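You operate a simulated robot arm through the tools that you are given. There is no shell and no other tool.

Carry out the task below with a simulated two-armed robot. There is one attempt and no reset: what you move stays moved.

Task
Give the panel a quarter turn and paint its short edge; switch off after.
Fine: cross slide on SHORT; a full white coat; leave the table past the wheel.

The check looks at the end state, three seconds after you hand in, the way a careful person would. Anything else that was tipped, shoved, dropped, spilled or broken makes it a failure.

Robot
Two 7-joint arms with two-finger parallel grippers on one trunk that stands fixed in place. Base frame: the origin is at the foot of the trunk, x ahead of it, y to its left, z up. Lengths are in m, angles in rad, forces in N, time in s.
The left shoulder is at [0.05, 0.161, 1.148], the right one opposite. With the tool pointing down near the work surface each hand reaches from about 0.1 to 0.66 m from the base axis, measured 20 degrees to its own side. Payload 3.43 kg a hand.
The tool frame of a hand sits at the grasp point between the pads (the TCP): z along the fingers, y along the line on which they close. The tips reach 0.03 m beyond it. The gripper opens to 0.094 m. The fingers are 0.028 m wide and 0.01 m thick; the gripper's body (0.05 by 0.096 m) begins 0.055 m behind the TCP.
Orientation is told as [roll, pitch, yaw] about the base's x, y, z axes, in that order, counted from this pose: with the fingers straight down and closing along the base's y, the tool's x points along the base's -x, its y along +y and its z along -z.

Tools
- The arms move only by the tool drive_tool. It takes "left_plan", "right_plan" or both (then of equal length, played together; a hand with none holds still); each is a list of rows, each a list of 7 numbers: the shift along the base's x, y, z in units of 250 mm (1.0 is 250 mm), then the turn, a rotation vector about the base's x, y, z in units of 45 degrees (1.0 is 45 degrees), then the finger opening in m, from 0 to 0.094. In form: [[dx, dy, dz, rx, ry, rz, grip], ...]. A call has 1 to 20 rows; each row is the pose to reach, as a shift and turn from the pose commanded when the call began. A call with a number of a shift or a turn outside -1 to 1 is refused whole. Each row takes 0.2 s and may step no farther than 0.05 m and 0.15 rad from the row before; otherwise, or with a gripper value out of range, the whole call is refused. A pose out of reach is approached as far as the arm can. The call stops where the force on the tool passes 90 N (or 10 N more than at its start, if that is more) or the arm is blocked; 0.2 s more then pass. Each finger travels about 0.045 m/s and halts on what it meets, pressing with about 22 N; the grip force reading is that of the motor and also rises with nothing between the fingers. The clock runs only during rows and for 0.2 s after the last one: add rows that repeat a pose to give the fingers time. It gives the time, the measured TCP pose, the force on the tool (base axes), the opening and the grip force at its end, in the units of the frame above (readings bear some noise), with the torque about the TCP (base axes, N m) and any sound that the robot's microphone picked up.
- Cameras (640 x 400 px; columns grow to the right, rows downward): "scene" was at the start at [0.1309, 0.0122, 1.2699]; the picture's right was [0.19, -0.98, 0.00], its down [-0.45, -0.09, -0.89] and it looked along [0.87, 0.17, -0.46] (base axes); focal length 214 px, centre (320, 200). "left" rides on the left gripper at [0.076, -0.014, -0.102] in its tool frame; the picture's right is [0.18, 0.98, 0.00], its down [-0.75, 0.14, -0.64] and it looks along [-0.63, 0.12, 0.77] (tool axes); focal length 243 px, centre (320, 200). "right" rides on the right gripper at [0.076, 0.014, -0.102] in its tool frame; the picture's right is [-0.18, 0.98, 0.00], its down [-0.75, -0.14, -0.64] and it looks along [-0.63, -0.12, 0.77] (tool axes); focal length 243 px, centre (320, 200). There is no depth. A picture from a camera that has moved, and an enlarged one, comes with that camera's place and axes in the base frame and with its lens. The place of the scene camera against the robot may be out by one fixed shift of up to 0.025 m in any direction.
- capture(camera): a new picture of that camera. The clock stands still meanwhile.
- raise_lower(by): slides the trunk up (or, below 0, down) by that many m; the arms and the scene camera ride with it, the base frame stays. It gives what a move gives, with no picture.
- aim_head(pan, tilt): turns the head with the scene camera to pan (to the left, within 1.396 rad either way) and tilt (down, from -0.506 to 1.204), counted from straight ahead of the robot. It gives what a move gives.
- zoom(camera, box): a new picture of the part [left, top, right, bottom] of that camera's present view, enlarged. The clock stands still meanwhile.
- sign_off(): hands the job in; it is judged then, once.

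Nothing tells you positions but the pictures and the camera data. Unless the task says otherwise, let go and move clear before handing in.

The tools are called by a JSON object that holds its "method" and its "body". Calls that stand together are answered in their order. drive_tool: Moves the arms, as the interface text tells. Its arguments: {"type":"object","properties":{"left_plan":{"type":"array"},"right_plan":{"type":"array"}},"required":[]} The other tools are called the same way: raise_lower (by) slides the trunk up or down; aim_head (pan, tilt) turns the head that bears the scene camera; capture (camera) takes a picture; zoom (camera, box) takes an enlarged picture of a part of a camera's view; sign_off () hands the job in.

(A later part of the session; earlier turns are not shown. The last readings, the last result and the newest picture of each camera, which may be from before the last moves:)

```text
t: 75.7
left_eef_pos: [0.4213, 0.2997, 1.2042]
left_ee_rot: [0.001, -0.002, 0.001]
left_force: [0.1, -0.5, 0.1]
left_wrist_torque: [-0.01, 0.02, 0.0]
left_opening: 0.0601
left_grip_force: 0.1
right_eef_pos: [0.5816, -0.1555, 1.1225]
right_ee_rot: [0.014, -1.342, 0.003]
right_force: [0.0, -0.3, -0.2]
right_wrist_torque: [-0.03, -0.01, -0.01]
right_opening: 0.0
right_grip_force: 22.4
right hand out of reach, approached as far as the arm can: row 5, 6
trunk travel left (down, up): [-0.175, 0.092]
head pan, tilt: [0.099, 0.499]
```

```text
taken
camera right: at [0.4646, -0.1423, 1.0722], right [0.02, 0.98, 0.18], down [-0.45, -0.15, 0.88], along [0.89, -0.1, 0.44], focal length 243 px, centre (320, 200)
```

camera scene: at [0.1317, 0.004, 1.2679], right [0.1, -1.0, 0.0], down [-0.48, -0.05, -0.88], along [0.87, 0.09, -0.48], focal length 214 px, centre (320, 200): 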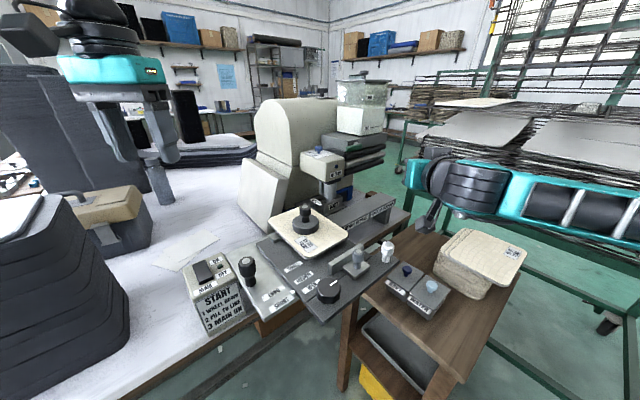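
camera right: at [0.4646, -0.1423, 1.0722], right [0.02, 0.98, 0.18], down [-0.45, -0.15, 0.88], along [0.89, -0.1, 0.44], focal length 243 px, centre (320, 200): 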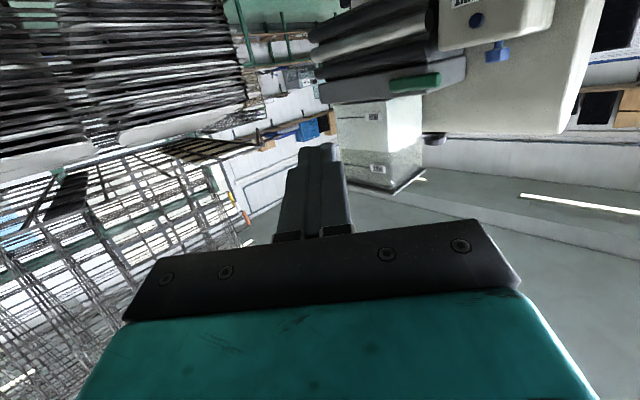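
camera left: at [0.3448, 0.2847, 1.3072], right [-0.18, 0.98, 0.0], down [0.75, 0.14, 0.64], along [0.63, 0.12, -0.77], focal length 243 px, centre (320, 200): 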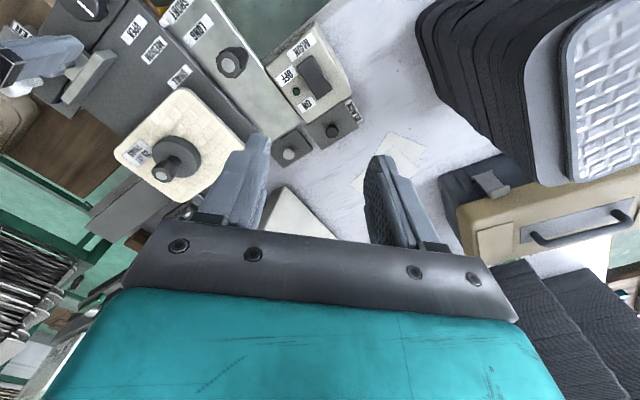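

The lever is visible from this camera. I'll zoom in to measure the lever's ends, the boss and the space around it.

{"method": "zoom", "body": {"camera": "right", "box": [340, 40, 480, 130]}}

{"method": "zoom", "body": {"camera": "scene", "box": [310, 120, 400, 190]}}

{"method": "zoom", "body": {"camera": "scene", "box": [335, 135, 385, 170]}}

```text
4.44 times, centred on (410, 85) of right
camera zoom: at [0.4646, -0.1423, 1.0722], right [0.02, 0.98, 0.18], down [-0.45, -0.15, 0.88], along [0.89, -0.1, 0.44], focal length 1078 px, centre (-80, 711)
```

zoom: 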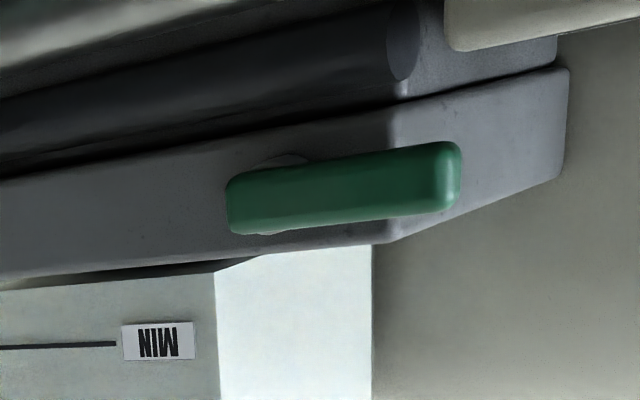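

```text
5.71 times, centred on (355, 155) of scene
camera zoom: at [0.1317, 0.004, 1.2679], right [0.1, -1.0, 0.0], down [-0.48, -0.05, -0.88], along [0.87, 0.09, -0.48], focal length 1226 px, centre (120, 457)
```

zoom: 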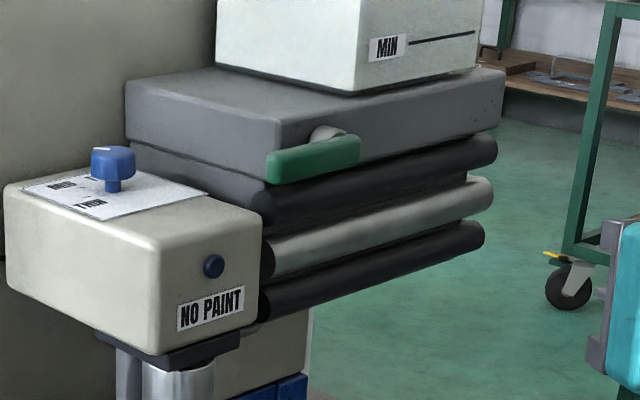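

```text
11.43 times, centred on (360, 152) of scene
camera zoom: at [0.1317, 0.004, 1.2679], right [0.1, -1.0, 0.0], down [-0.48, -0.05, -0.88], along [0.87, 0.09, -0.48], focal length 2451 px, centre (-137, 743)
```

zoom: 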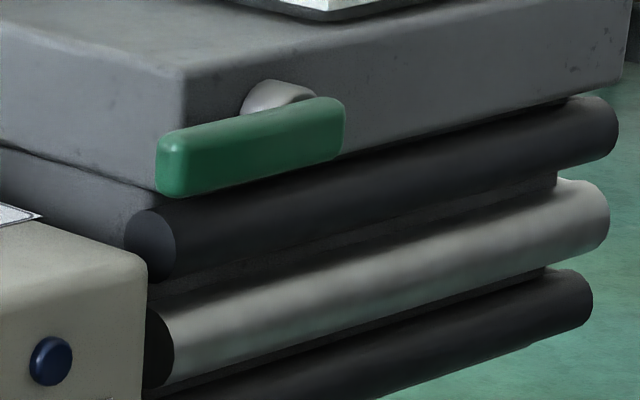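

The tap pivot is at (0.820, −0.045, 1.097) and the lever's free end at (0.782, −0.012, 1.097). I'll bring the closed fingertips above the free end in stages.

{"method": "drive_tool", "body": {"right_plan": [[0.1, 0.07, 0.04, 0, 0.03, 0, 0.0], [0.2, 0.14, 0.08, 0, 0.06, 0, 0.0], [0.3, 0.22, 0.12, 0, 0.09, 0, 0.0], [0.4, 0.3, 0.14, 0, 0.12, 0, 0.0], [0.5, 0.38, 0.14, 0, 0.15, 0, 0.0], [0.6, 0.46, 0.14, 0, 0.18, 0, 0.0], [0.66, 0.5, 0.14, 0, 0.18, 0, 0.0]]}}

{"method": "capture", "body": {"camera": "scene"}}

{"method": "zoom", "body": {"camera": "scene", "box": [310, 110, 430, 200]}}

{"method": "capture", "body": {"camera": "right"}}

```text
t: 77.3
left_eef_pos: [0.4208, 0.2996, 1.2037]
left_ee_rot: [0.0, 0.0, 0.001]
left_force: [-0.1, -0.3, 0.1]
left_wrist_torque: [0.03, 0.01, -0.01]
left_opening: 0.0599
left_grip_force: 0.0
right_eef_pos: [0.7485, -0.0297, 1.1561]
right_ee_rot: [0.012, -1.198, 0.004]
right_force: [0.8, -0.8, 0.1]
right_wrist_torque: [0.03, 0.0, 0.05]
right_opening: 0.0004
right_grip_force: 21.9
trunk travel left (down, up): [-0.175, 0.092]
head pan, tilt: [0.099, 0.499]
```

```text
taken
camera scene: at [0.1318, 0.0039, 1.2679], right [0.1, -1.0, 0.0], down [-0.48, -0.05, -0.88], along [0.87, 0.09, -0.48], focal length 214 px, centre (320, 200)
```

scene: 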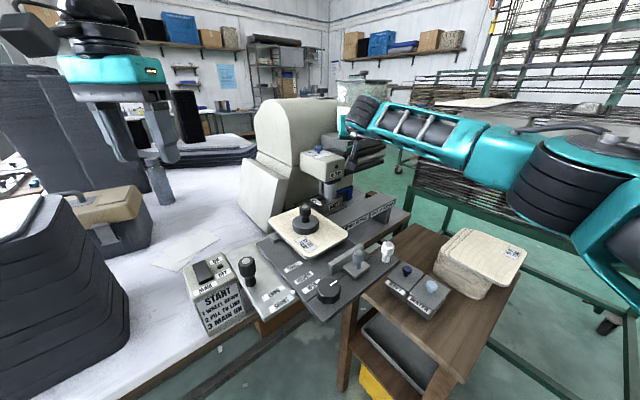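

```text
4.44 times, centred on (370, 155) of scene
camera zoom: at [0.1318, 0.0039, 1.2679], right [0.1, -1.0, 0.0], down [-0.48, -0.05, -0.88], along [0.87, 0.09, -0.48], focal length 953 px, centre (98, 400)
```

zoom: 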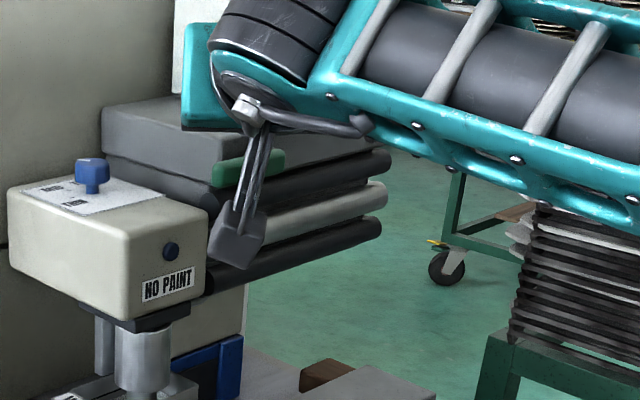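

```text
taken
camera right: at [0.6258, -0.0165, 1.1235], right [0.05, 0.98, 0.18], down [-0.32, -0.15, 0.93], along [0.95, -0.1, 0.31], focal length 243 px, centre (320, 200)
```

right: 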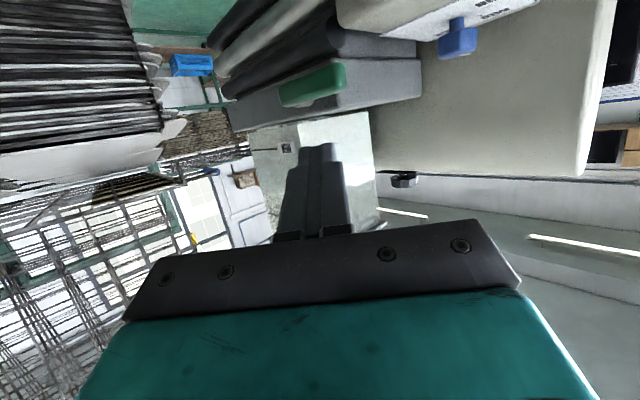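

I have good reach here. I'll move the fingertips over the free end and press down gently.

{"method": "drive_tool", "body": {"right_plan": [[0.05, 0.02, 0, 0, 0, 0, 0.0], [0.094, 0.04, 0, 0, 0, 0, 0.0], [0.094, 0.04, -0.03, 0, 0, 0, 0.0], [0.094, 0.04, -0.06, 0, 0, 0, 0.0], [0.094, 0.04, -0.09, 0, 0, 0, 0.0]]}}

{"method": "capture", "body": {"camera": "right"}}

{"method": "zoom", "body": {"camera": "scene", "box": [310, 110, 430, 200]}}

{"method": "zoom", "body": {"camera": "left", "box": [60, 120, 220, 240]}}

```text
t: 78.5
left_eef_pos: [0.4197, 0.2978, 1.2053]
left_ee_rot: [-0.001, -0.001, 0.0]
left_force: [0.5, -0.4, 0.3]
left_wrist_torque: [-0.02, 0.0, -0.01]
left_opening: 0.0596
left_grip_force: 0.1
right_eef_pos: [0.7729, -0.0195, 1.1332]
right_ee_rot: [0.016, -1.199, 0.003]
right_force: [0.2, 0.3, -0.8]
right_wrist_torque: [0.01, 0.01, 0.01]
right_opening: 0.0
right_grip_force: 22.0
trunk travel left (down, up): [-0.175, 0.092]
head pan, tilt: [0.099, 0.499]
```

```text
taken
camera right: at [0.6483, -0.0074, 1.1006], right [0.05, 0.98, 0.18], down [-0.32, -0.15, 0.93], along [0.95, -0.1, 0.31], focal length 243 px, centre (320, 200)
```

right: 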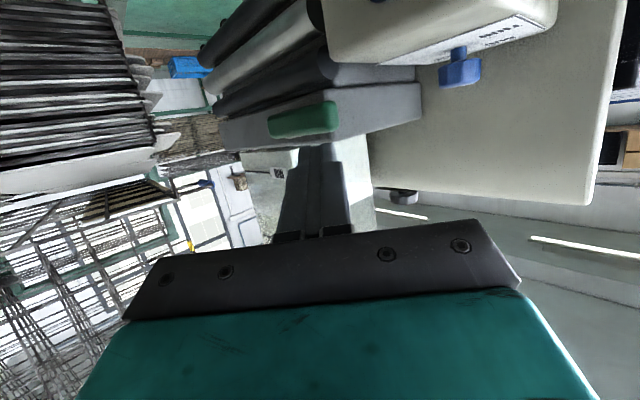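

```text
4.44 times, centred on (370, 155) of scene
camera zoom: at [0.1318, 0.0037, 1.2679], right [0.1, -1.0, 0.0], down [-0.48, -0.05, -0.88], along [0.87, 0.09, -0.48], focal length 953 px, centre (98, 400)
```

zoom: 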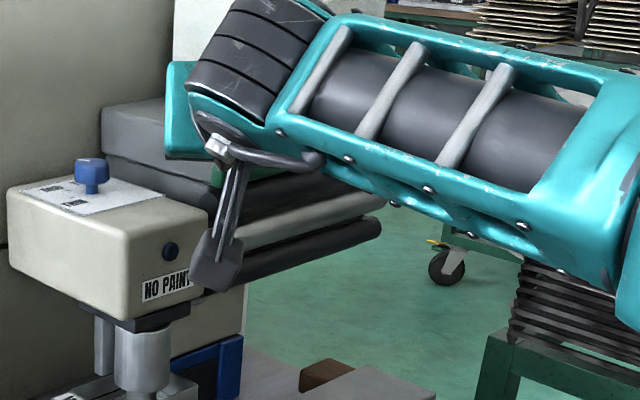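

```text
3.33 times, centred on (140, 180) of left
camera zoom: at [0.3454, 0.2839, 1.307], right [-0.18, 0.98, 0.0], down [0.75, 0.14, 0.64], along [0.63, 0.12, -0.77], focal length 809 px, centre (920, 267)
```

zoom: 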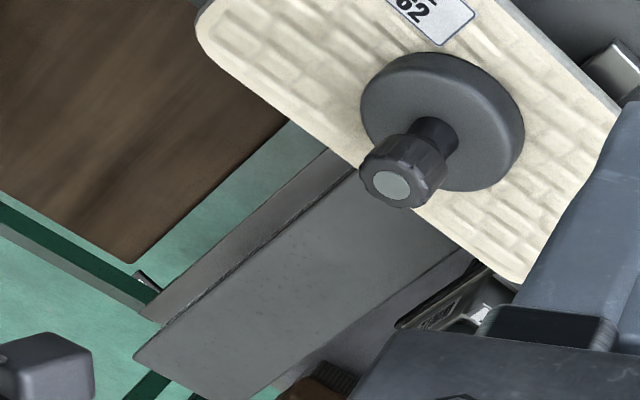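

No contact yet. I'll continue down in small steps.

{"method": "drive_tool", "body": {"right_plan": [[0, 0, -0.02, 0, 0, 0, 0.0], [0, 0, -0.04, 0, 0, 0, 0.0], [0, 0, -0.06, 0, 0, 0, 0.0]]}}

{"method": "capture", "body": {"camera": "right"}}

```text
t: 79.3
left_eef_pos: [0.4209, 0.2995, 1.2049]
left_ee_rot: [0.0, -0.001, -0.001]
left_force: [-0.5, 0.0, -0.5]
left_wrist_torque: [-0.04, 0.0, 0.04]
left_opening: 0.0598
left_grip_force: 0.0
right_eef_pos: [0.7706, -0.0195, 1.1199]
right_ee_rot: [0.018, -1.2, 0.003]
right_force: [0.1, -0.5, 0.2]
right_wrist_torque: [0.03, 0.01, 0.02]
right_opening: 0.0
right_grip_force: 21.9
trunk travel left (down, up): [-0.175, 0.092]
head pan, tilt: [0.099, 0.499]
```

```text
taken
camera right: at [0.6472, -0.0073, 1.0857], right [0.05, 0.98, 0.18], down [-0.32, -0.15, 0.93], along [0.95, -0.1, 0.31], focal length 243 px, centre (320, 200)
```

right: 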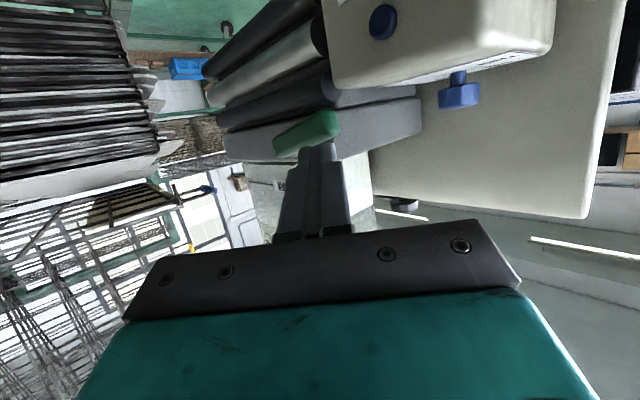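

The lever is turning down with very little force. I'll continue following its arc and check the trough for flow after each move.

{"method": "drive_tool", "body": {"right_plan": [[0.01, -0.01, -0.03, 0, 0, 0, 0.0], [0.02, -0.02, -0.06, 0, 0, 0, 0.0]]}}

{"method": "capture", "body": {"camera": "right"}}

{"method": "zoom", "body": {"camera": "scene", "box": [310, 175, 370, 220]}}

```text
t: 79.9
left_eef_pos: [0.4216, 0.2981, 1.2053]
left_ee_rot: [0.0, 0.0, 0.0]
left_force: [0.0, 0.6, -0.1]
left_wrist_torque: [-0.01, 0.0, -0.03]
left_opening: 0.0599
left_grip_force: 0.0
right_eef_pos: [0.7754, -0.0265, 1.104]
right_ee_rot: [0.017, -1.201, 0.002]
right_force: [-0.4, -0.2, -0.5]
right_wrist_torque: [-0.01, 0.0, 0.02]
right_opening: 0.0
right_grip_force: 22.4
trunk travel left (down, up): [-0.175, 0.092]
head pan, tilt: [0.099, 0.499]
```

```text
taken
camera right: at [0.6523, -0.0131, 1.0712], right [0.05, 0.98, 0.18], down [-0.32, -0.15, 0.93], along [0.95, -0.1, 0.31], focal length 243 px, centre (320, 200)
```

right: 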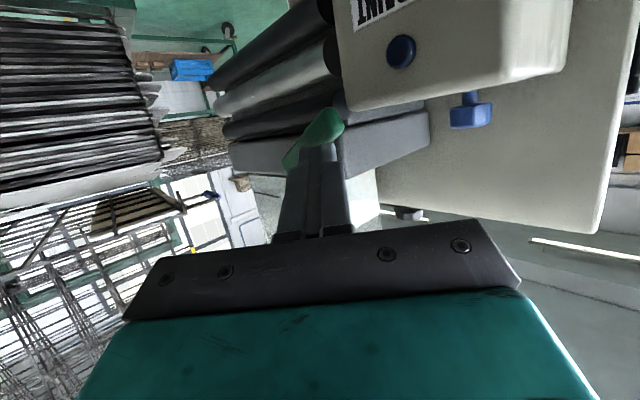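

```text
8.89 times, centred on (340, 198) of scene
camera zoom: at [0.1318, 0.0037, 1.2679], right [0.1, -1.0, 0.0], down [-0.48, -0.05, -0.88], along [0.87, 0.09, -0.48], focal length 1906 px, centre (142, 222)
```

zoom: 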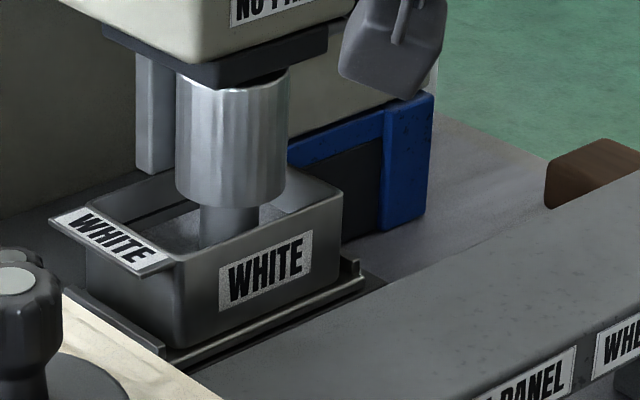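

The lever is about halfway down. Before going further I'll check whether paint is flowing yet, by zooming into the trough with a short wait.

{"method": "zoom", "body": {"camera": "scene", "box": [318, 190, 352, 212]}}

{"method": "drive_tool", "body": {"right_plan": [[0, 0, 0, 0, 0, 0, 0.0]]}}

{"method": "zoom", "body": {"camera": "scene", "box": [318, 190, 352, 212]}}

{"method": "zoom", "body": {"camera": "right", "box": [250, 60, 400, 170]}}

```text
16.00 times, centred on (335, 201) of scene
camera zoom: at [0.1318, 0.0037, 1.2679], right [0.1, -1.0, 0.0], down [-0.48, -0.05, -0.88], along [0.87, 0.09, -0.48], focal length 3432 px, centre (80, 184)
```

zoom: 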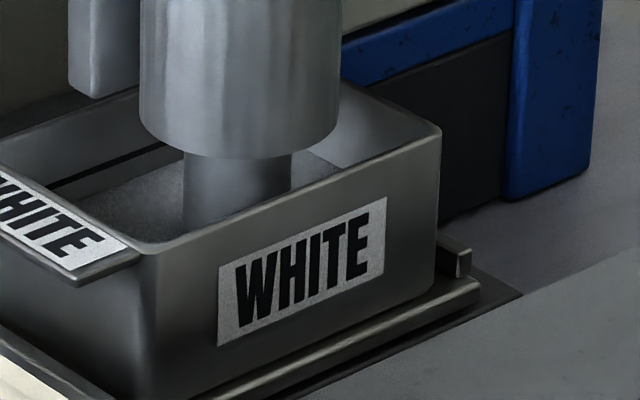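

```text
t: 80.3
left_eef_pos: [0.4212, 0.2992, 1.2056]
left_ee_rot: [0.0, -0.001, 0.0]
left_force: [0.3, -0.7, 0.7]
left_wrist_torque: [0.05, 0.01, 0.0]
left_opening: 0.0601
left_grip_force: 0.1
right_eef_pos: [0.7766, -0.0266, 1.1043]
right_ee_rot: [0.017, -1.199, 0.002]
right_force: [0.1, 0.5, -0.3]
right_wrist_torque: [0.0, 0.05, 0.02]
right_opening: 0.0
right_grip_force: 21.9
trunk travel left (down, up): [-0.175, 0.092]
head pan, tilt: [0.099, 0.499]
```

```text
16.00 times, centred on (335, 201) of scene
camera zoom: at [0.1317, 0.0037, 1.2679], right [0.1, -1.0, 0.0], down [-0.48, -0.05, -0.88], along [0.87, 0.09, -0.48], focal length 3432 px, centre (80, 184)
```

zoom: 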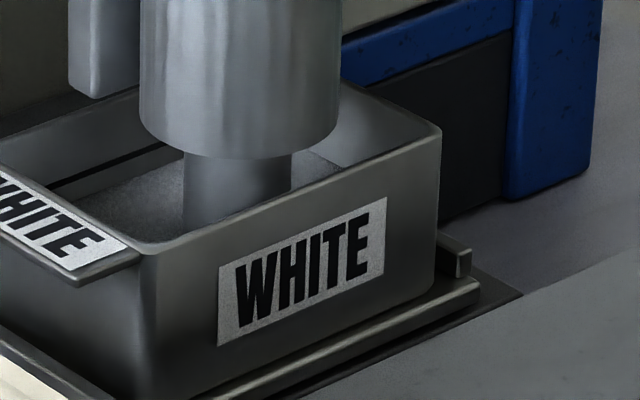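

```text
3.64 times, centred on (325, 115) of right
camera zoom: at [0.6522, -0.013, 1.0711], right [0.05, 0.98, 0.18], down [-0.32, -0.15, 0.93], along [0.95, -0.1, 0.31], focal length 882 px, centre (302, 509)
```

zoom: 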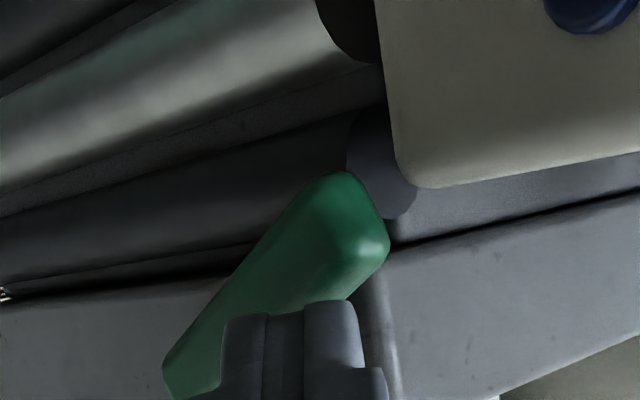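

No flow at half-open, and the lever holds its position. I'll push a bit further in small steps, checking the trough each time.

{"method": "drive_tool", "body": {"right_plan": [[0.02, -0.025, -0.025, 0, 0, 0, 0.0], [0.03, -0.04, -0.05, 0, 0, 0, 0.0]]}}

{"method": "zoom", "body": {"camera": "scene", "box": [318, 190, 352, 212]}}

{"method": "zoom", "body": {"camera": "right", "box": [250, 60, 400, 170]}}

```text
t: 80.9
left_eef_pos: [0.4214, 0.2986, 1.2049]
left_ee_rot: [0.001, -0.003, -0.001]
left_force: [0.1, 0.8, -0.2]
left_wrist_torque: [-0.02, -0.02, 0.0]
left_opening: 0.06
left_grip_force: 0.1
right_eef_pos: [0.7839, -0.035, 1.0919]
right_ee_rot: [0.015, -1.197, 0.003]
right_force: [0.5, -0.2, -0.7]
right_wrist_torque: [0.0, 0.01, -0.02]
right_opening: 0.0
right_grip_force: 22.2
trunk travel left (down, up): [-0.175, 0.092]
head pan, tilt: [0.099, 0.499]
```

```text
16.00 times, centred on (335, 201) of scene
camera zoom: at [0.1317, 0.0037, 1.2679], right [0.1, -1.0, 0.0], down [-0.48, -0.05, -0.88], along [0.87, 0.09, -0.48], focal length 3432 px, centre (80, 184)
```

zoom: 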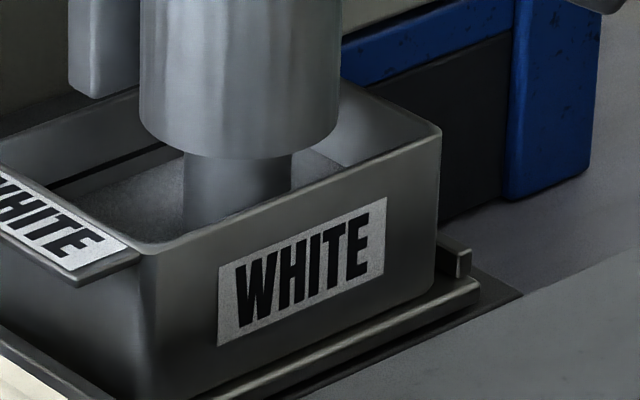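

```text
3.64 times, centred on (325, 115) of right
camera zoom: at [0.6608, -0.0225, 1.0587], right [0.05, 0.98, 0.18], down [-0.32, -0.15, 0.93], along [0.95, -0.1, 0.31], focal length 882 px, centre (302, 509)
```

zoom: 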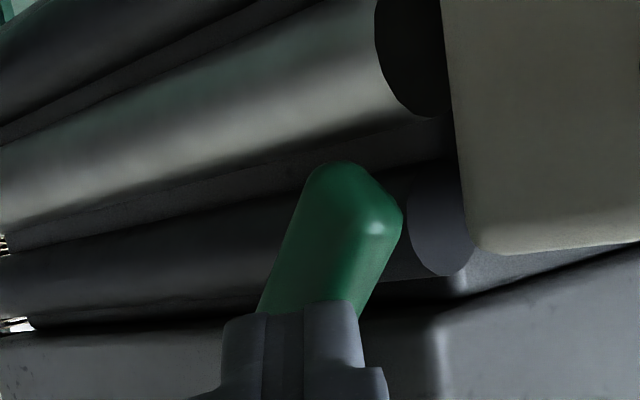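

{"method": "drive_tool", "body": {"right_plan": [[0.02, -0.03, -0.015, 0, 0, 0, 0.0], [0.035, -0.055, -0.025, 0, 0, 0, 0.0]]}}

{"method": "zoom", "body": {"camera": "scene", "box": [318, 190, 352, 212]}}

{"method": "zoom", "body": {"camera": "right", "box": [250, 60, 400, 170]}}

```text
t: 81.5
left_eef_pos: [0.4211, 0.2982, 1.2048]
left_ee_rot: [-0.001, -0.002, -0.001]
left_force: [0.0, 0.5, 0.0]
left_wrist_torque: [0.02, -0.02, 0.03]
left_opening: 0.0598
left_grip_force: 0.1
right_eef_pos: [0.7926, -0.0496, 1.0849]
right_ee_rot: [0.019, -1.199, 0.004]
right_force: [-2.2, 0.5, -0.2]
right_wrist_torque: [0.01, 0.03, 0.01]
right_opening: 0.0001
right_grip_force: 22.0
trunk travel left (down, up): [-0.175, 0.092]
head pan, tilt: [0.099, 0.499]
```

```text
16.00 times, centred on (335, 201) of scene
camera zoom: at [0.1315, 0.0038, 1.2679], right [0.1, -1.0, 0.0], down [-0.48, -0.05, -0.88], along [0.87, 0.09, -0.48], focal length 3432 px, centre (80, 184)
```

zoom: 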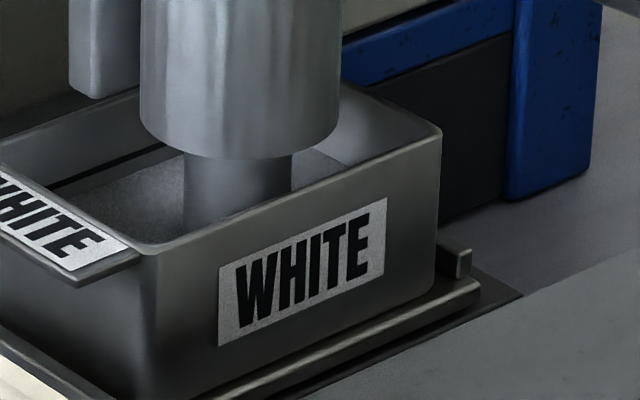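

```text
3.64 times, centred on (325, 115) of right
camera zoom: at [0.6686, -0.0364, 1.0519], right [0.05, 0.98, 0.18], down [-0.32, -0.15, 0.93], along [0.95, -0.1, 0.31], focal length 882 px, centre (302, 509)
```

zoom: 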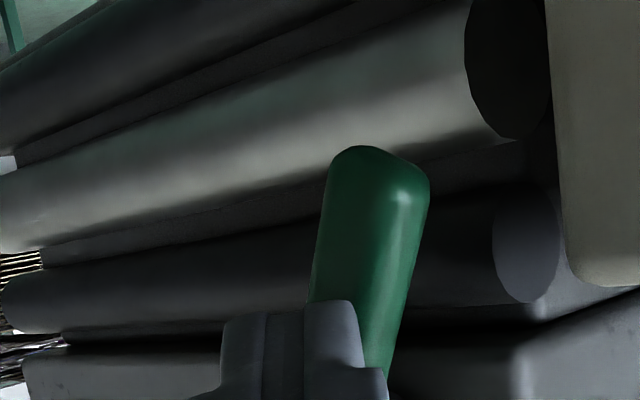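

{"method": "drive_tool", "body": {"right_plan": [[0.005, -0.008, 0, 0, 0, 0, 0.0], [0.005, -0.008, 0, 0, 0, 0, 0.0]]}}

{"method": "zoom", "body": {"camera": "scene", "box": [318, 190, 352, 212]}}

{"method": "zoom", "body": {"camera": "scene", "box": [320, 70, 420, 150]}}

```text
t: 82.1
left_eef_pos: [0.4215, 0.2992, 1.205]
left_ee_rot: [0.0, -0.002, 0.001]
left_force: [0.3, 0.7, -0.3]
left_wrist_torque: [0.0, -0.02, -0.01]
left_opening: 0.06
left_grip_force: 0.0
right_eef_pos: [0.793, -0.0526, 1.0851]
right_ee_rot: [0.011, -1.198, 0.003]
right_force: [-2.2, -0.1, -0.5]
right_wrist_torque: [0.0, 0.04, 0.06]
right_opening: 0.0002
right_grip_force: 21.8
trunk travel left (down, up): [-0.175, 0.092]
head pan, tilt: [0.099, 0.499]
```

```text
16.00 times, centred on (335, 201) of scene
camera zoom: at [0.1316, 0.0038, 1.2679], right [0.1, -1.0, 0.0], down [-0.48, -0.05, -0.88], along [0.87, 0.09, -0.48], focal length 3432 px, centre (80, 184)
```

zoom: 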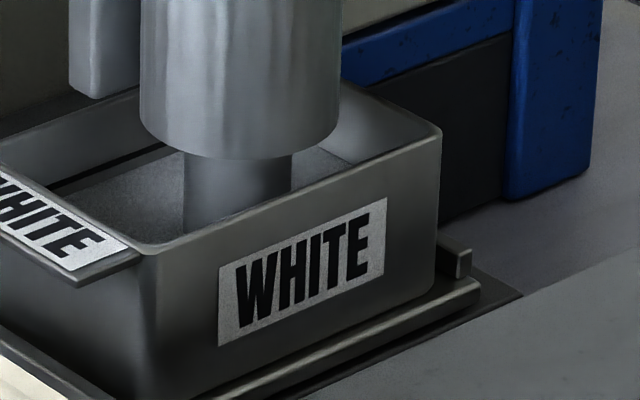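

```text
5.00 times, centred on (370, 110) of scene
camera zoom: at [0.1316, 0.0038, 1.2679], right [0.1, -1.0, 0.0], down [-0.48, -0.05, -0.88], along [0.87, 0.09, -0.48], focal length 1072 px, centre (70, 650)
```

zoom: 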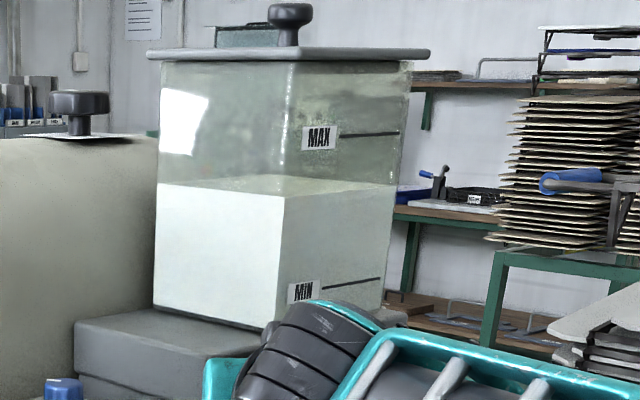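

{"method": "zoom", "body": {"camera": "right", "box": [250, 40, 400, 170]}}

{"method": "drive_tool", "body": {"right_plan": [[0.015, -0.03, 0, 0, 0, 0, 0.0], [0.015, -0.03, 0, 0, 0, 0, 0.0]]}}

{"method": "zoom", "body": {"camera": "right", "box": [250, 40, 400, 170]}}

{"method": "zoom", "body": {"camera": "scene", "box": [318, 190, 352, 212]}}

```text
3.08 times, centred on (325, 105) of right
camera zoom: at [0.6704, -0.0387, 1.0526], right [0.05, 0.98, 0.18], down [-0.32, -0.15, 0.93], along [0.95, -0.1, 0.31], focal length 746 px, centre (305, 492)
```

zoom: 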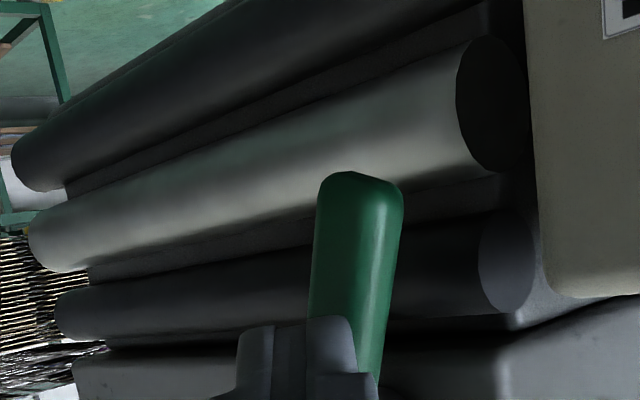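

```text
t: 82.7
left_eef_pos: [0.4211, 0.2995, 1.2054]
left_ee_rot: [0.001, -0.003, -0.001]
left_force: [0.2, -0.8, -0.3]
left_wrist_torque: [0.01, 0.0, -0.01]
left_opening: 0.0601
left_grip_force: 0.0
right_eef_pos: [0.7984, -0.0619, 1.0874]
right_ee_rot: [0.014, -1.203, -0.003]
right_force: [-0.2, -0.6, 0.3]
right_wrist_torque: [0.02, 0.03, 0.0]
right_opening: 0.0
right_grip_force: 21.8
trunk travel left (down, up): [-0.175, 0.092]
head pan, tilt: [0.099, 0.499]
```

```text
3.08 times, centred on (325, 105) of right
camera zoom: at [0.6755, -0.049, 1.0537], right [0.05, 0.98, 0.18], down [-0.33, -0.15, 0.93], along [0.94, -0.11, 0.31], focal length 746 px, centre (305, 492)
```

zoom: 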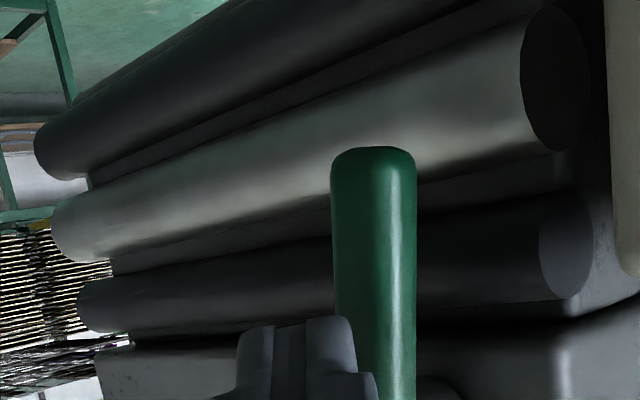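

```text
16.00 times, centred on (335, 201) of scene
camera zoom: at [0.1318, 0.0035, 1.268], right [0.1, -1.0, 0.0], down [-0.48, -0.05, -0.88], along [0.87, 0.09, -0.48], focal length 3432 px, centre (80, 184)
```

zoom: 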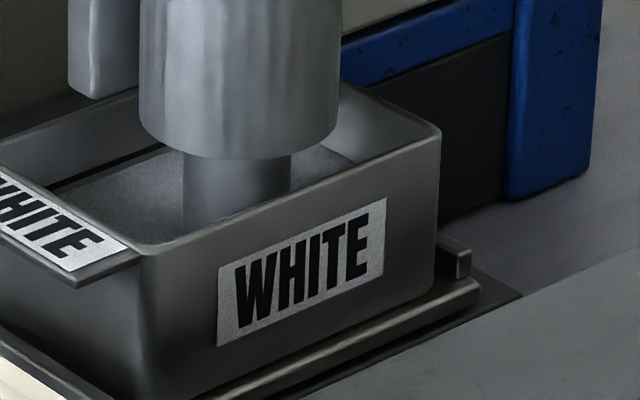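

The lever is now vertical. The speckled surface in the trough seems to be changing slowly. I'll pre-position the finger beside the lower end, ready to close, and compare the level.

{"method": "drive_tool", "body": {"right_plan": [[0, -0.05, -0.03, 0, 0, 0, 0.0], [0.02, -0.07, -0.12, 0, 0, 0, 0.0]]}}

{"method": "zoom", "body": {"camera": "scene", "box": [318, 190, 352, 212]}}

{"method": "zoom", "body": {"camera": "right", "box": [250, 40, 400, 170]}}

{"method": "zoom", "body": {"camera": "scene", "box": [350, 70, 400, 130]}}

```text
t: 83.3
left_eef_pos: [0.4207, 0.2984, 1.204]
left_ee_rot: [0.0, -0.001, 0.0]
left_force: [-0.6, -0.1, 0.1]
left_wrist_torque: [0.0, 0.02, -0.01]
left_opening: 0.0601
left_grip_force: 0.1
right_eef_pos: [0.8021, -0.0741, 1.0562]
right_ee_rot: [0.015, -1.199, 0.004]
right_force: [0.3, -0.6, -0.7]
right_wrist_torque: [0.0, 0.03, 0.0]
right_opening: 0.0
right_grip_force: 21.6
trunk travel left (down, up): [-0.175, 0.092]
head pan, tilt: [0.099, 0.499]
```

```text
16.00 times, centred on (335, 201) of scene
camera zoom: at [0.132, 0.0039, 1.2679], right [0.1, -1.0, 0.0], down [-0.48, -0.05, -0.88], along [0.87, 0.09, -0.48], focal length 3432 px, centre (80, 184)
```

zoom: 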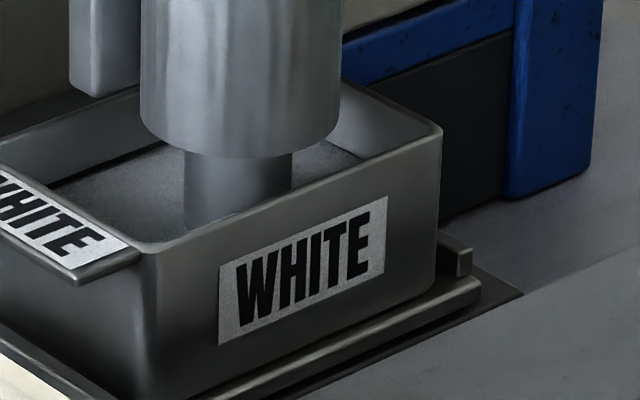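

```text
3.08 times, centred on (325, 105) of right
camera zoom: at [0.6792, -0.0633, 1.0225], right [0.05, 0.98, 0.18], down [-0.32, -0.15, 0.93], along [0.95, -0.1, 0.31], focal length 746 px, centre (305, 492)
```

zoom: 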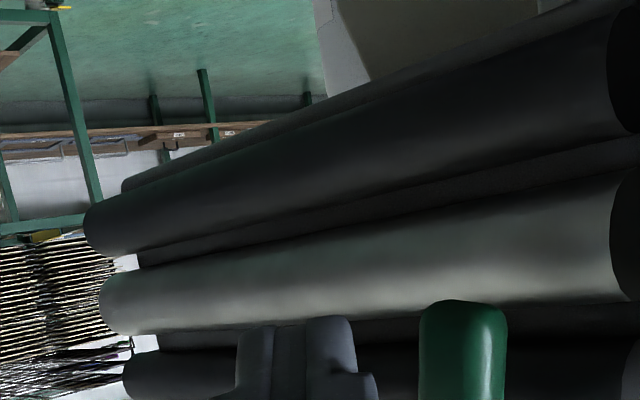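

```text
6.67 times, centred on (375, 100) of scene
camera zoom: at [0.132, 0.0039, 1.2679], right [0.1, -1.0, 0.0], down [-0.48, -0.05, -0.88], along [0.87, 0.09, -0.48], focal length 1430 px, centre (-47, 867)
```

zoom: 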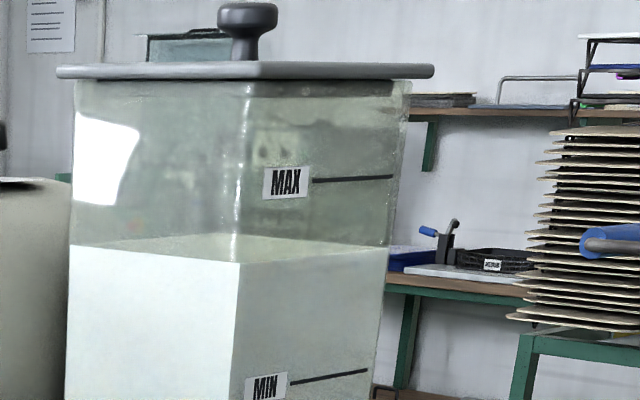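

The paint surface has risen right up to the black line, so I need to close the tap now. The finger is beside the lever's lower end and I'll sweep it back up to horizontal.

{"method": "drive_tool", "body": {"right_plan": [[-0.012, 0.128, 0.021, 0, 0, 0, 0.0], [-0.08, 0.196, 0.053, 0, 0, 0, 0.0], [-0.128, 0.244, 0.127, 0, 0, 0, 0.0], [-0.128, 0.248, 0.16, 0, 0, 0, 0.0]]}}

{"method": "zoom", "body": {"camera": "scene", "box": [318, 190, 352, 212]}}

{"method": "capture", "body": {"camera": "right"}}

{"method": "zoom", "body": {"camera": "scene", "box": [310, 110, 430, 200]}}

```text
t: 84.3
left_eef_pos: [0.4204, 0.2949, 1.2064]
left_ee_rot: [0.006, -0.002, 0.001]
left_force: [-0.1, -0.3, -0.4]
left_wrist_torque: [-0.03, -0.02, -0.03]
left_opening: 0.0602
left_grip_force: 0.0
right_eef_pos: [0.7707, -0.03, 1.0978]
right_ee_rot: [0.019, -1.2, -0.033]
right_force: [-8.0, -35.8, -1.8]
right_wrist_torque: [0.09, 0.02, -1.11]
right_opening: 0.0
right_grip_force: 21.9
trunk travel left (down, up): [-0.175, 0.092]
head pan, tilt: [0.099, 0.499]
```

```text
16.00 times, centred on (335, 201) of scene
camera zoom: at [0.1308, -0.0009, 1.2681], right [0.1, -1.0, 0.0], down [-0.48, -0.04, -0.88], along [0.87, 0.09, -0.48], focal length 3432 px, centre (80, 184)
```

zoom: 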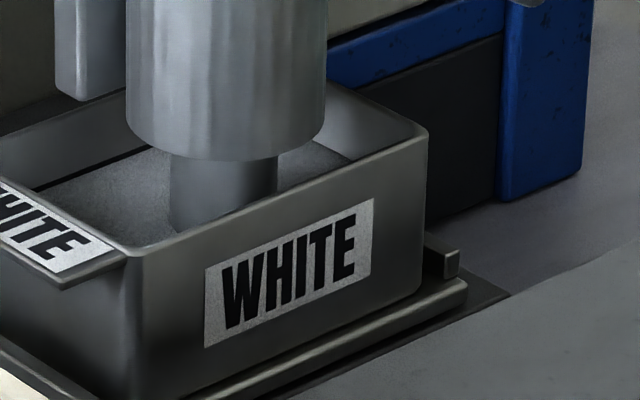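

```text
taken
camera right: at [0.6486, -0.0137, 1.0655], right [0.08, 0.98, 0.18], down [-0.33, -0.14, 0.93], along [0.94, -0.13, 0.31], focal length 243 px, centre (320, 200)
```

right: 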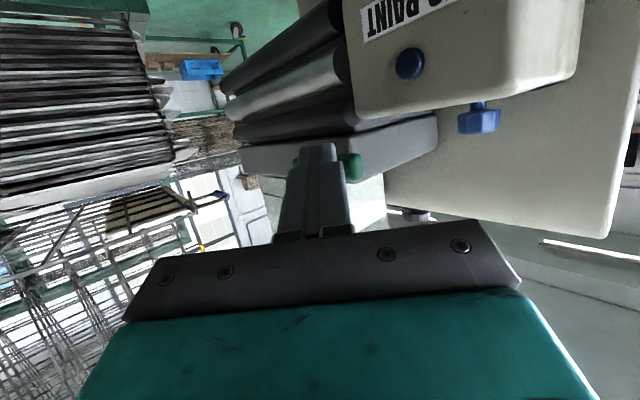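

```text
4.44 times, centred on (370, 155) of scene
camera zoom: at [0.1308, -0.0009, 1.2681], right [0.1, -1.0, 0.0], down [-0.48, -0.04, -0.88], along [0.87, 0.09, -0.48], focal length 953 px, centre (98, 400)
```

zoom: 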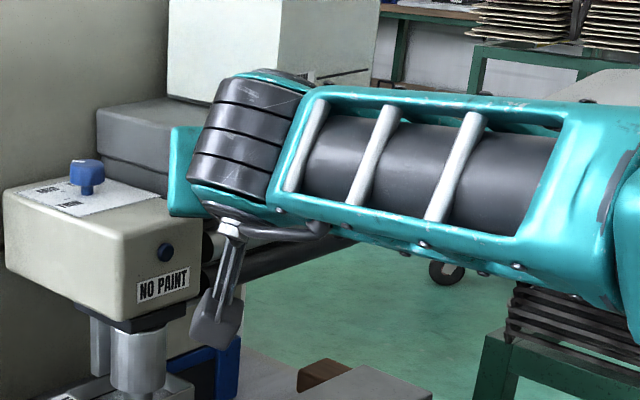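

There's a 36 N side force, so I'm pressing lengthwise on something. I'll back off right away and inspect the lever.

{"method": "zoom", "body": {"camera": "right", "box": [260, 110, 420, 220]}}

{"method": "drive_tool", "body": {"right_plan": [[0, -0.07, -0.02, 0, 0, 0, 0.0]]}}

{"method": "zoom", "body": {"camera": "right", "box": [260, 90, 420, 200]}}

{"method": "zoom", "body": {"camera": "scene", "box": [318, 190, 352, 212]}}

```text
3.64 times, centred on (340, 165) of right
camera zoom: at [0.6486, -0.0137, 1.0655], right [0.08, 0.98, 0.18], down [-0.33, -0.14, 0.93], along [0.94, -0.13, 0.31], focal length 882 px, centre (247, 327)
```

zoom: 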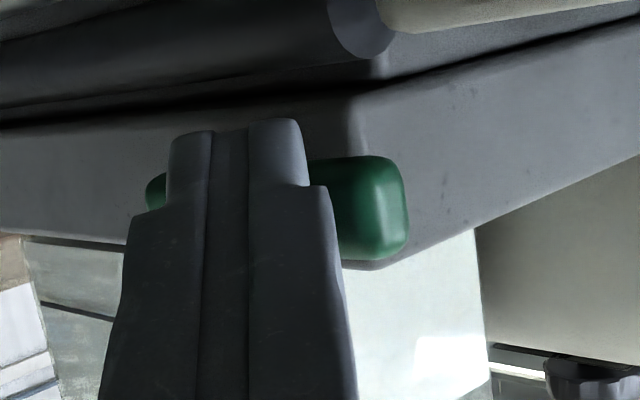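

```text
t: 84.7
left_eef_pos: [0.4223, 0.298, 1.2049]
left_ee_rot: [0.0, -0.002, 0.0]
left_force: [-0.5, 0.4, 0.5]
left_wrist_torque: [0.0, -0.02, 0.0]
left_opening: 0.06
left_grip_force: 0.1
right_eef_pos: [0.7683, -0.0281, 1.0929]
right_ee_rot: [0.024, -1.197, 0.002]
right_force: [-0.9, -6.7, 0.5]
right_wrist_torque: [0.02, -0.05, -0.22]
right_opening: 0.0
right_grip_force: 22.1
trunk travel left (down, up): [-0.175, 0.092]
head pan, tilt: [0.099, 0.499]
```

```text
3.64 times, centred on (340, 145) of right
camera zoom: at [0.6449, -0.0163, 1.0593], right [0.04, 0.98, 0.18], down [-0.32, -0.16, 0.93], along [0.95, -0.1, 0.31], focal length 882 px, centre (247, 400)
```

zoom: 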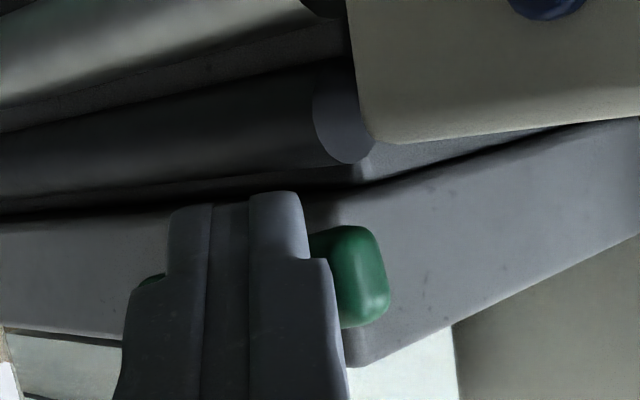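

```text
16.00 times, centred on (335, 201) of scene
camera zoom: at [0.1315, 0.003, 1.268], right [0.1, -0.99, 0.0], down [-0.48, -0.05, -0.88], along [0.87, 0.09, -0.48], focal length 3432 px, centre (80, 184)
```

zoom: 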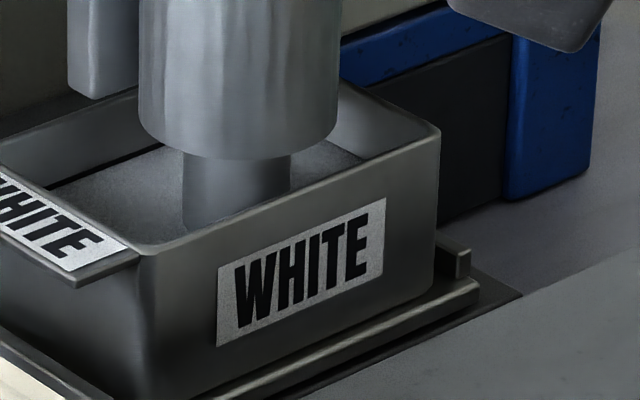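

The lever looks horizontal again (closed) and the paint sits at the line. I'll withdraw the finger and verify both the lever angle and that the level has stopped rising.

{"method": "drive_tool", "body": {"right_plan": [[-0.05, -0.02, -0.03, 0, 0, 0, 0.0], [-0.2, -0.08, -0.03, 0, 0, 0, 0.0], [-0.35, -0.2, 0.0, 0, 0, 0, 0.0], [-0.45, -0.35, 0.05, 0, 0, 0, 0.0], [-0.5, -0.53, 0.1, 0, 0, 0, 0.0]]}}

{"method": "zoom", "body": {"camera": "scene", "box": [318, 190, 352, 212]}}

{"method": "zoom", "body": {"camera": "scene", "box": [335, 135, 385, 170]}}

{"method": "capture", "body": {"camera": "right"}}

```text
t: 85.9
left_eef_pos: [0.4205, 0.2982, 1.2053]
left_ee_rot: [0.002, -0.001, 0.0]
left_force: [0.1, -0.9, 0.2]
left_wrist_torque: [0.03, 0.03, -0.01]
left_opening: 0.0602
left_grip_force: 0.1
right_eef_pos: [0.642, -0.1632, 1.1162]
right_ee_rot: [0.016, -1.2, 0.001]
right_force: [-0.6, 0.1, 0.3]
right_wrist_torque: [0.01, -0.01, 0.02]
right_opening: 0.0
right_grip_force: 22.3
trunk travel left (down, up): [-0.175, 0.092]
head pan, tilt: [0.099, 0.499]
```

```text
16.00 times, centred on (335, 201) of scene
camera zoom: at [0.1314, 0.0031, 1.268], right [0.1, -1.0, 0.0], down [-0.48, -0.05, -0.88], along [0.87, 0.09, -0.48], focal length 3432 px, centre (80, 184)
```

zoom: 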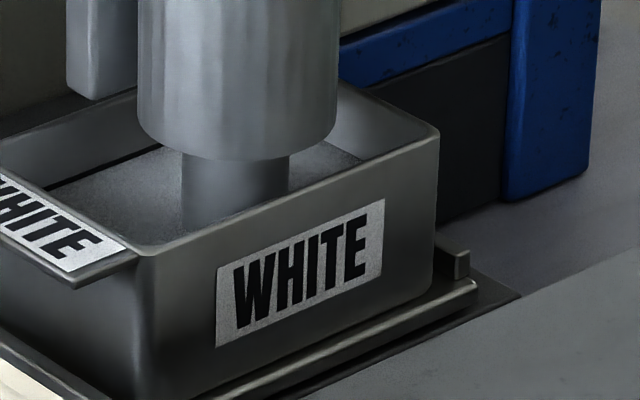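

```text
11.43 times, centred on (360, 152) of scene
camera zoom: at [0.1314, 0.0031, 1.268], right [0.1, -1.0, 0.0], down [-0.48, -0.05, -0.88], along [0.87, 0.09, -0.48], focal length 2451 px, centre (-137, 743)
```

zoom: 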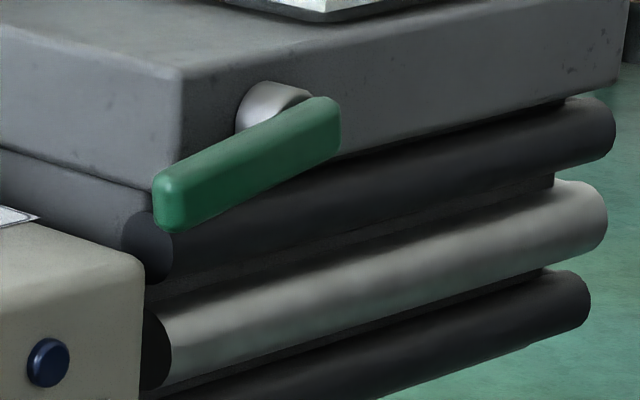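

```text
taken
camera right: at [0.5194, -0.1495, 1.0827], right [0.05, 0.98, 0.18], down [-0.32, -0.15, 0.93], along [0.95, -0.1, 0.31], focal length 243 px, centre (320, 200)
```

right: 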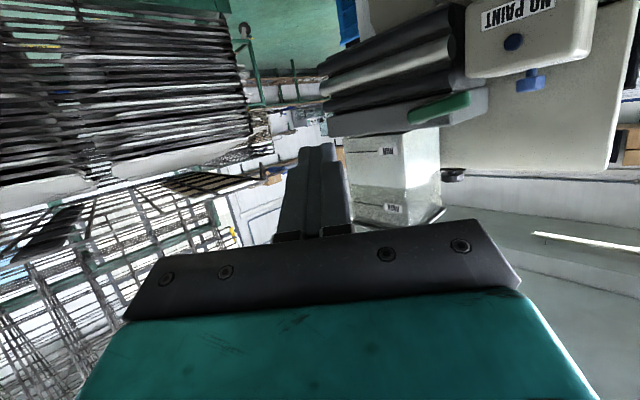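

The lever is still about 10° below horizontal, so it's not fully closed, although the level is holding. I'll go under the free end and lift it the rest of the way.

{"method": "drive_tool", "body": {"right_plan": [[0.072, 0.172, -0.065, 0, 0, 0, 0.0], [0.15, 0.33, -0.14, 0, 0, 0, 0.0], [0.272, 0.46, -0.205, 0, 0, 0, 0.0], [0.412, 0.56, -0.217, 0, 0, 0, 0.0], [0.524, 0.585, -0.217, 0, 0, 0, 0.0]]}}

{"method": "zoom", "body": {"camera": "right", "box": [260, 60, 420, 190]}}

{"method": "zoom", "body": {"camera": "scene", "box": [318, 190, 352, 212]}}

```text
t: 87.1
left_eef_pos: [0.4209, 0.2996, 1.2042]
left_ee_rot: [-0.002, -0.002, -0.001]
left_force: [0.0, -0.2, 0.1]
left_wrist_torque: [0.01, 0.01, -0.03]
left_opening: 0.0597
left_grip_force: 0.0
right_eef_pos: [0.775, -0.017, 1.0618]
right_ee_rot: [0.011, -1.199, 0.007]
right_force: [-0.2, 0.6, -0.5]
right_wrist_torque: [-0.02, 0.03, 0.02]
right_opening: 0.0
right_grip_force: 21.7
trunk travel left (down, up): [-0.175, 0.092]
head pan, tilt: [0.099, 0.499]
```

```text
3.08 times, centred on (340, 125) of right
camera zoom: at [0.6515, -0.0044, 1.029], right [0.05, 0.98, 0.18], down [-0.32, -0.15, 0.93], along [0.95, -0.1, 0.31], focal length 746 px, centre (258, 431)
```

zoom: 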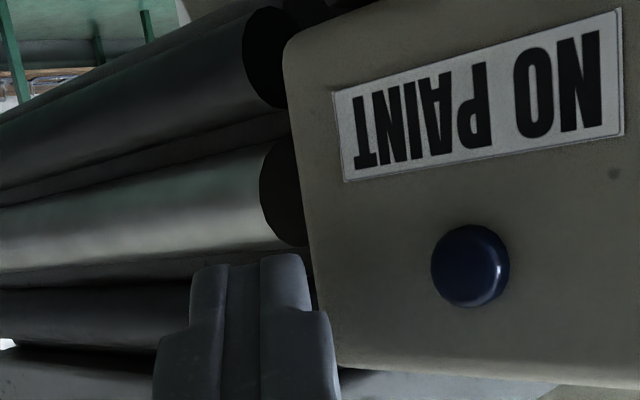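

```text
16.00 times, centred on (335, 201) of scene
camera zoom: at [0.1318, 0.0041, 1.2679], right [0.1, -0.99, 0.0], down [-0.48, -0.05, -0.88], along [0.87, 0.09, -0.48], focal length 3432 px, centre (80, 184)
```

zoom: 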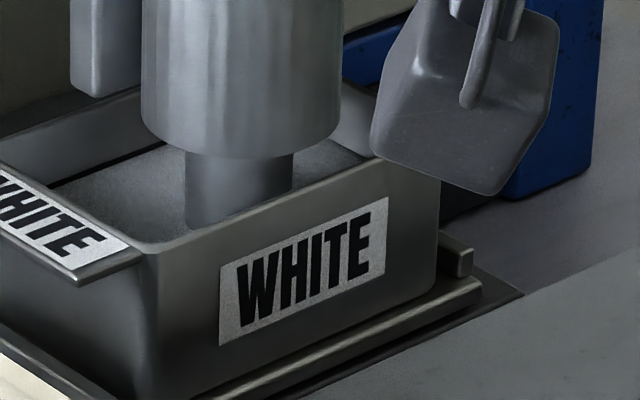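

{"method": "drive_tool", "body": {"right_plan": [[0, 0, 0.03, 0, 0, 0, 0.0], [0, 0, 0.06, 0, 0, 0, 0.0], [-0.003, 0.003, 0.09, 0, 0, 0, 0.0], [-0.005, 0.005, 0.11, 0, 0, 0, 0.0]]}}

{"method": "zoom", "body": {"camera": "right", "box": [260, 60, 420, 190]}}

```text
t: 88.1
left_eef_pos: [0.422, 0.2994, 1.2044]
left_ee_rot: [0.001, 0.0, 0.001]
left_force: [0.5, -1.6, -0.2]
left_wrist_torque: [-0.01, 0.01, 0.03]
left_opening: 0.06
left_grip_force: 0.0
right_eef_pos: [0.7749, -0.0174, 1.0829]
right_ee_rot: [0.014, -1.193, 0.002]
right_force: [-4.8, -1.5, -13.2]
right_wrist_torque: [-0.04, 0.22, 0.08]
right_opening: 0.0
right_grip_force: 21.9
trunk travel left (down, up): [-0.175, 0.092]
head pan, tilt: [0.099, 0.499]
```

```text
3.08 times, centred on (340, 125) of right
camera zoom: at [0.6515, -0.0043, 1.0518], right [0.05, 0.98, 0.18], down [-0.32, -0.15, 0.94], along [0.95, -0.1, 0.3], focal length 746 px, centre (258, 431)
```

zoom: 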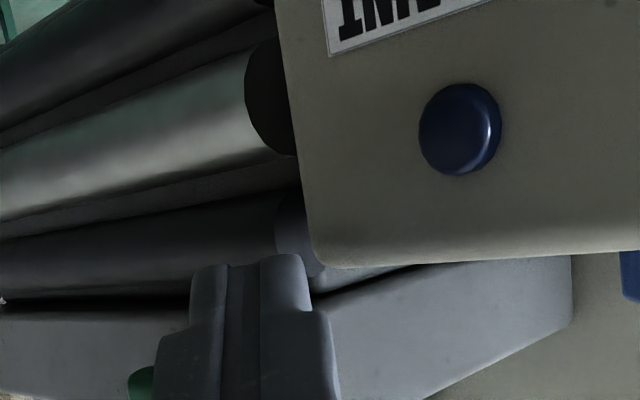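

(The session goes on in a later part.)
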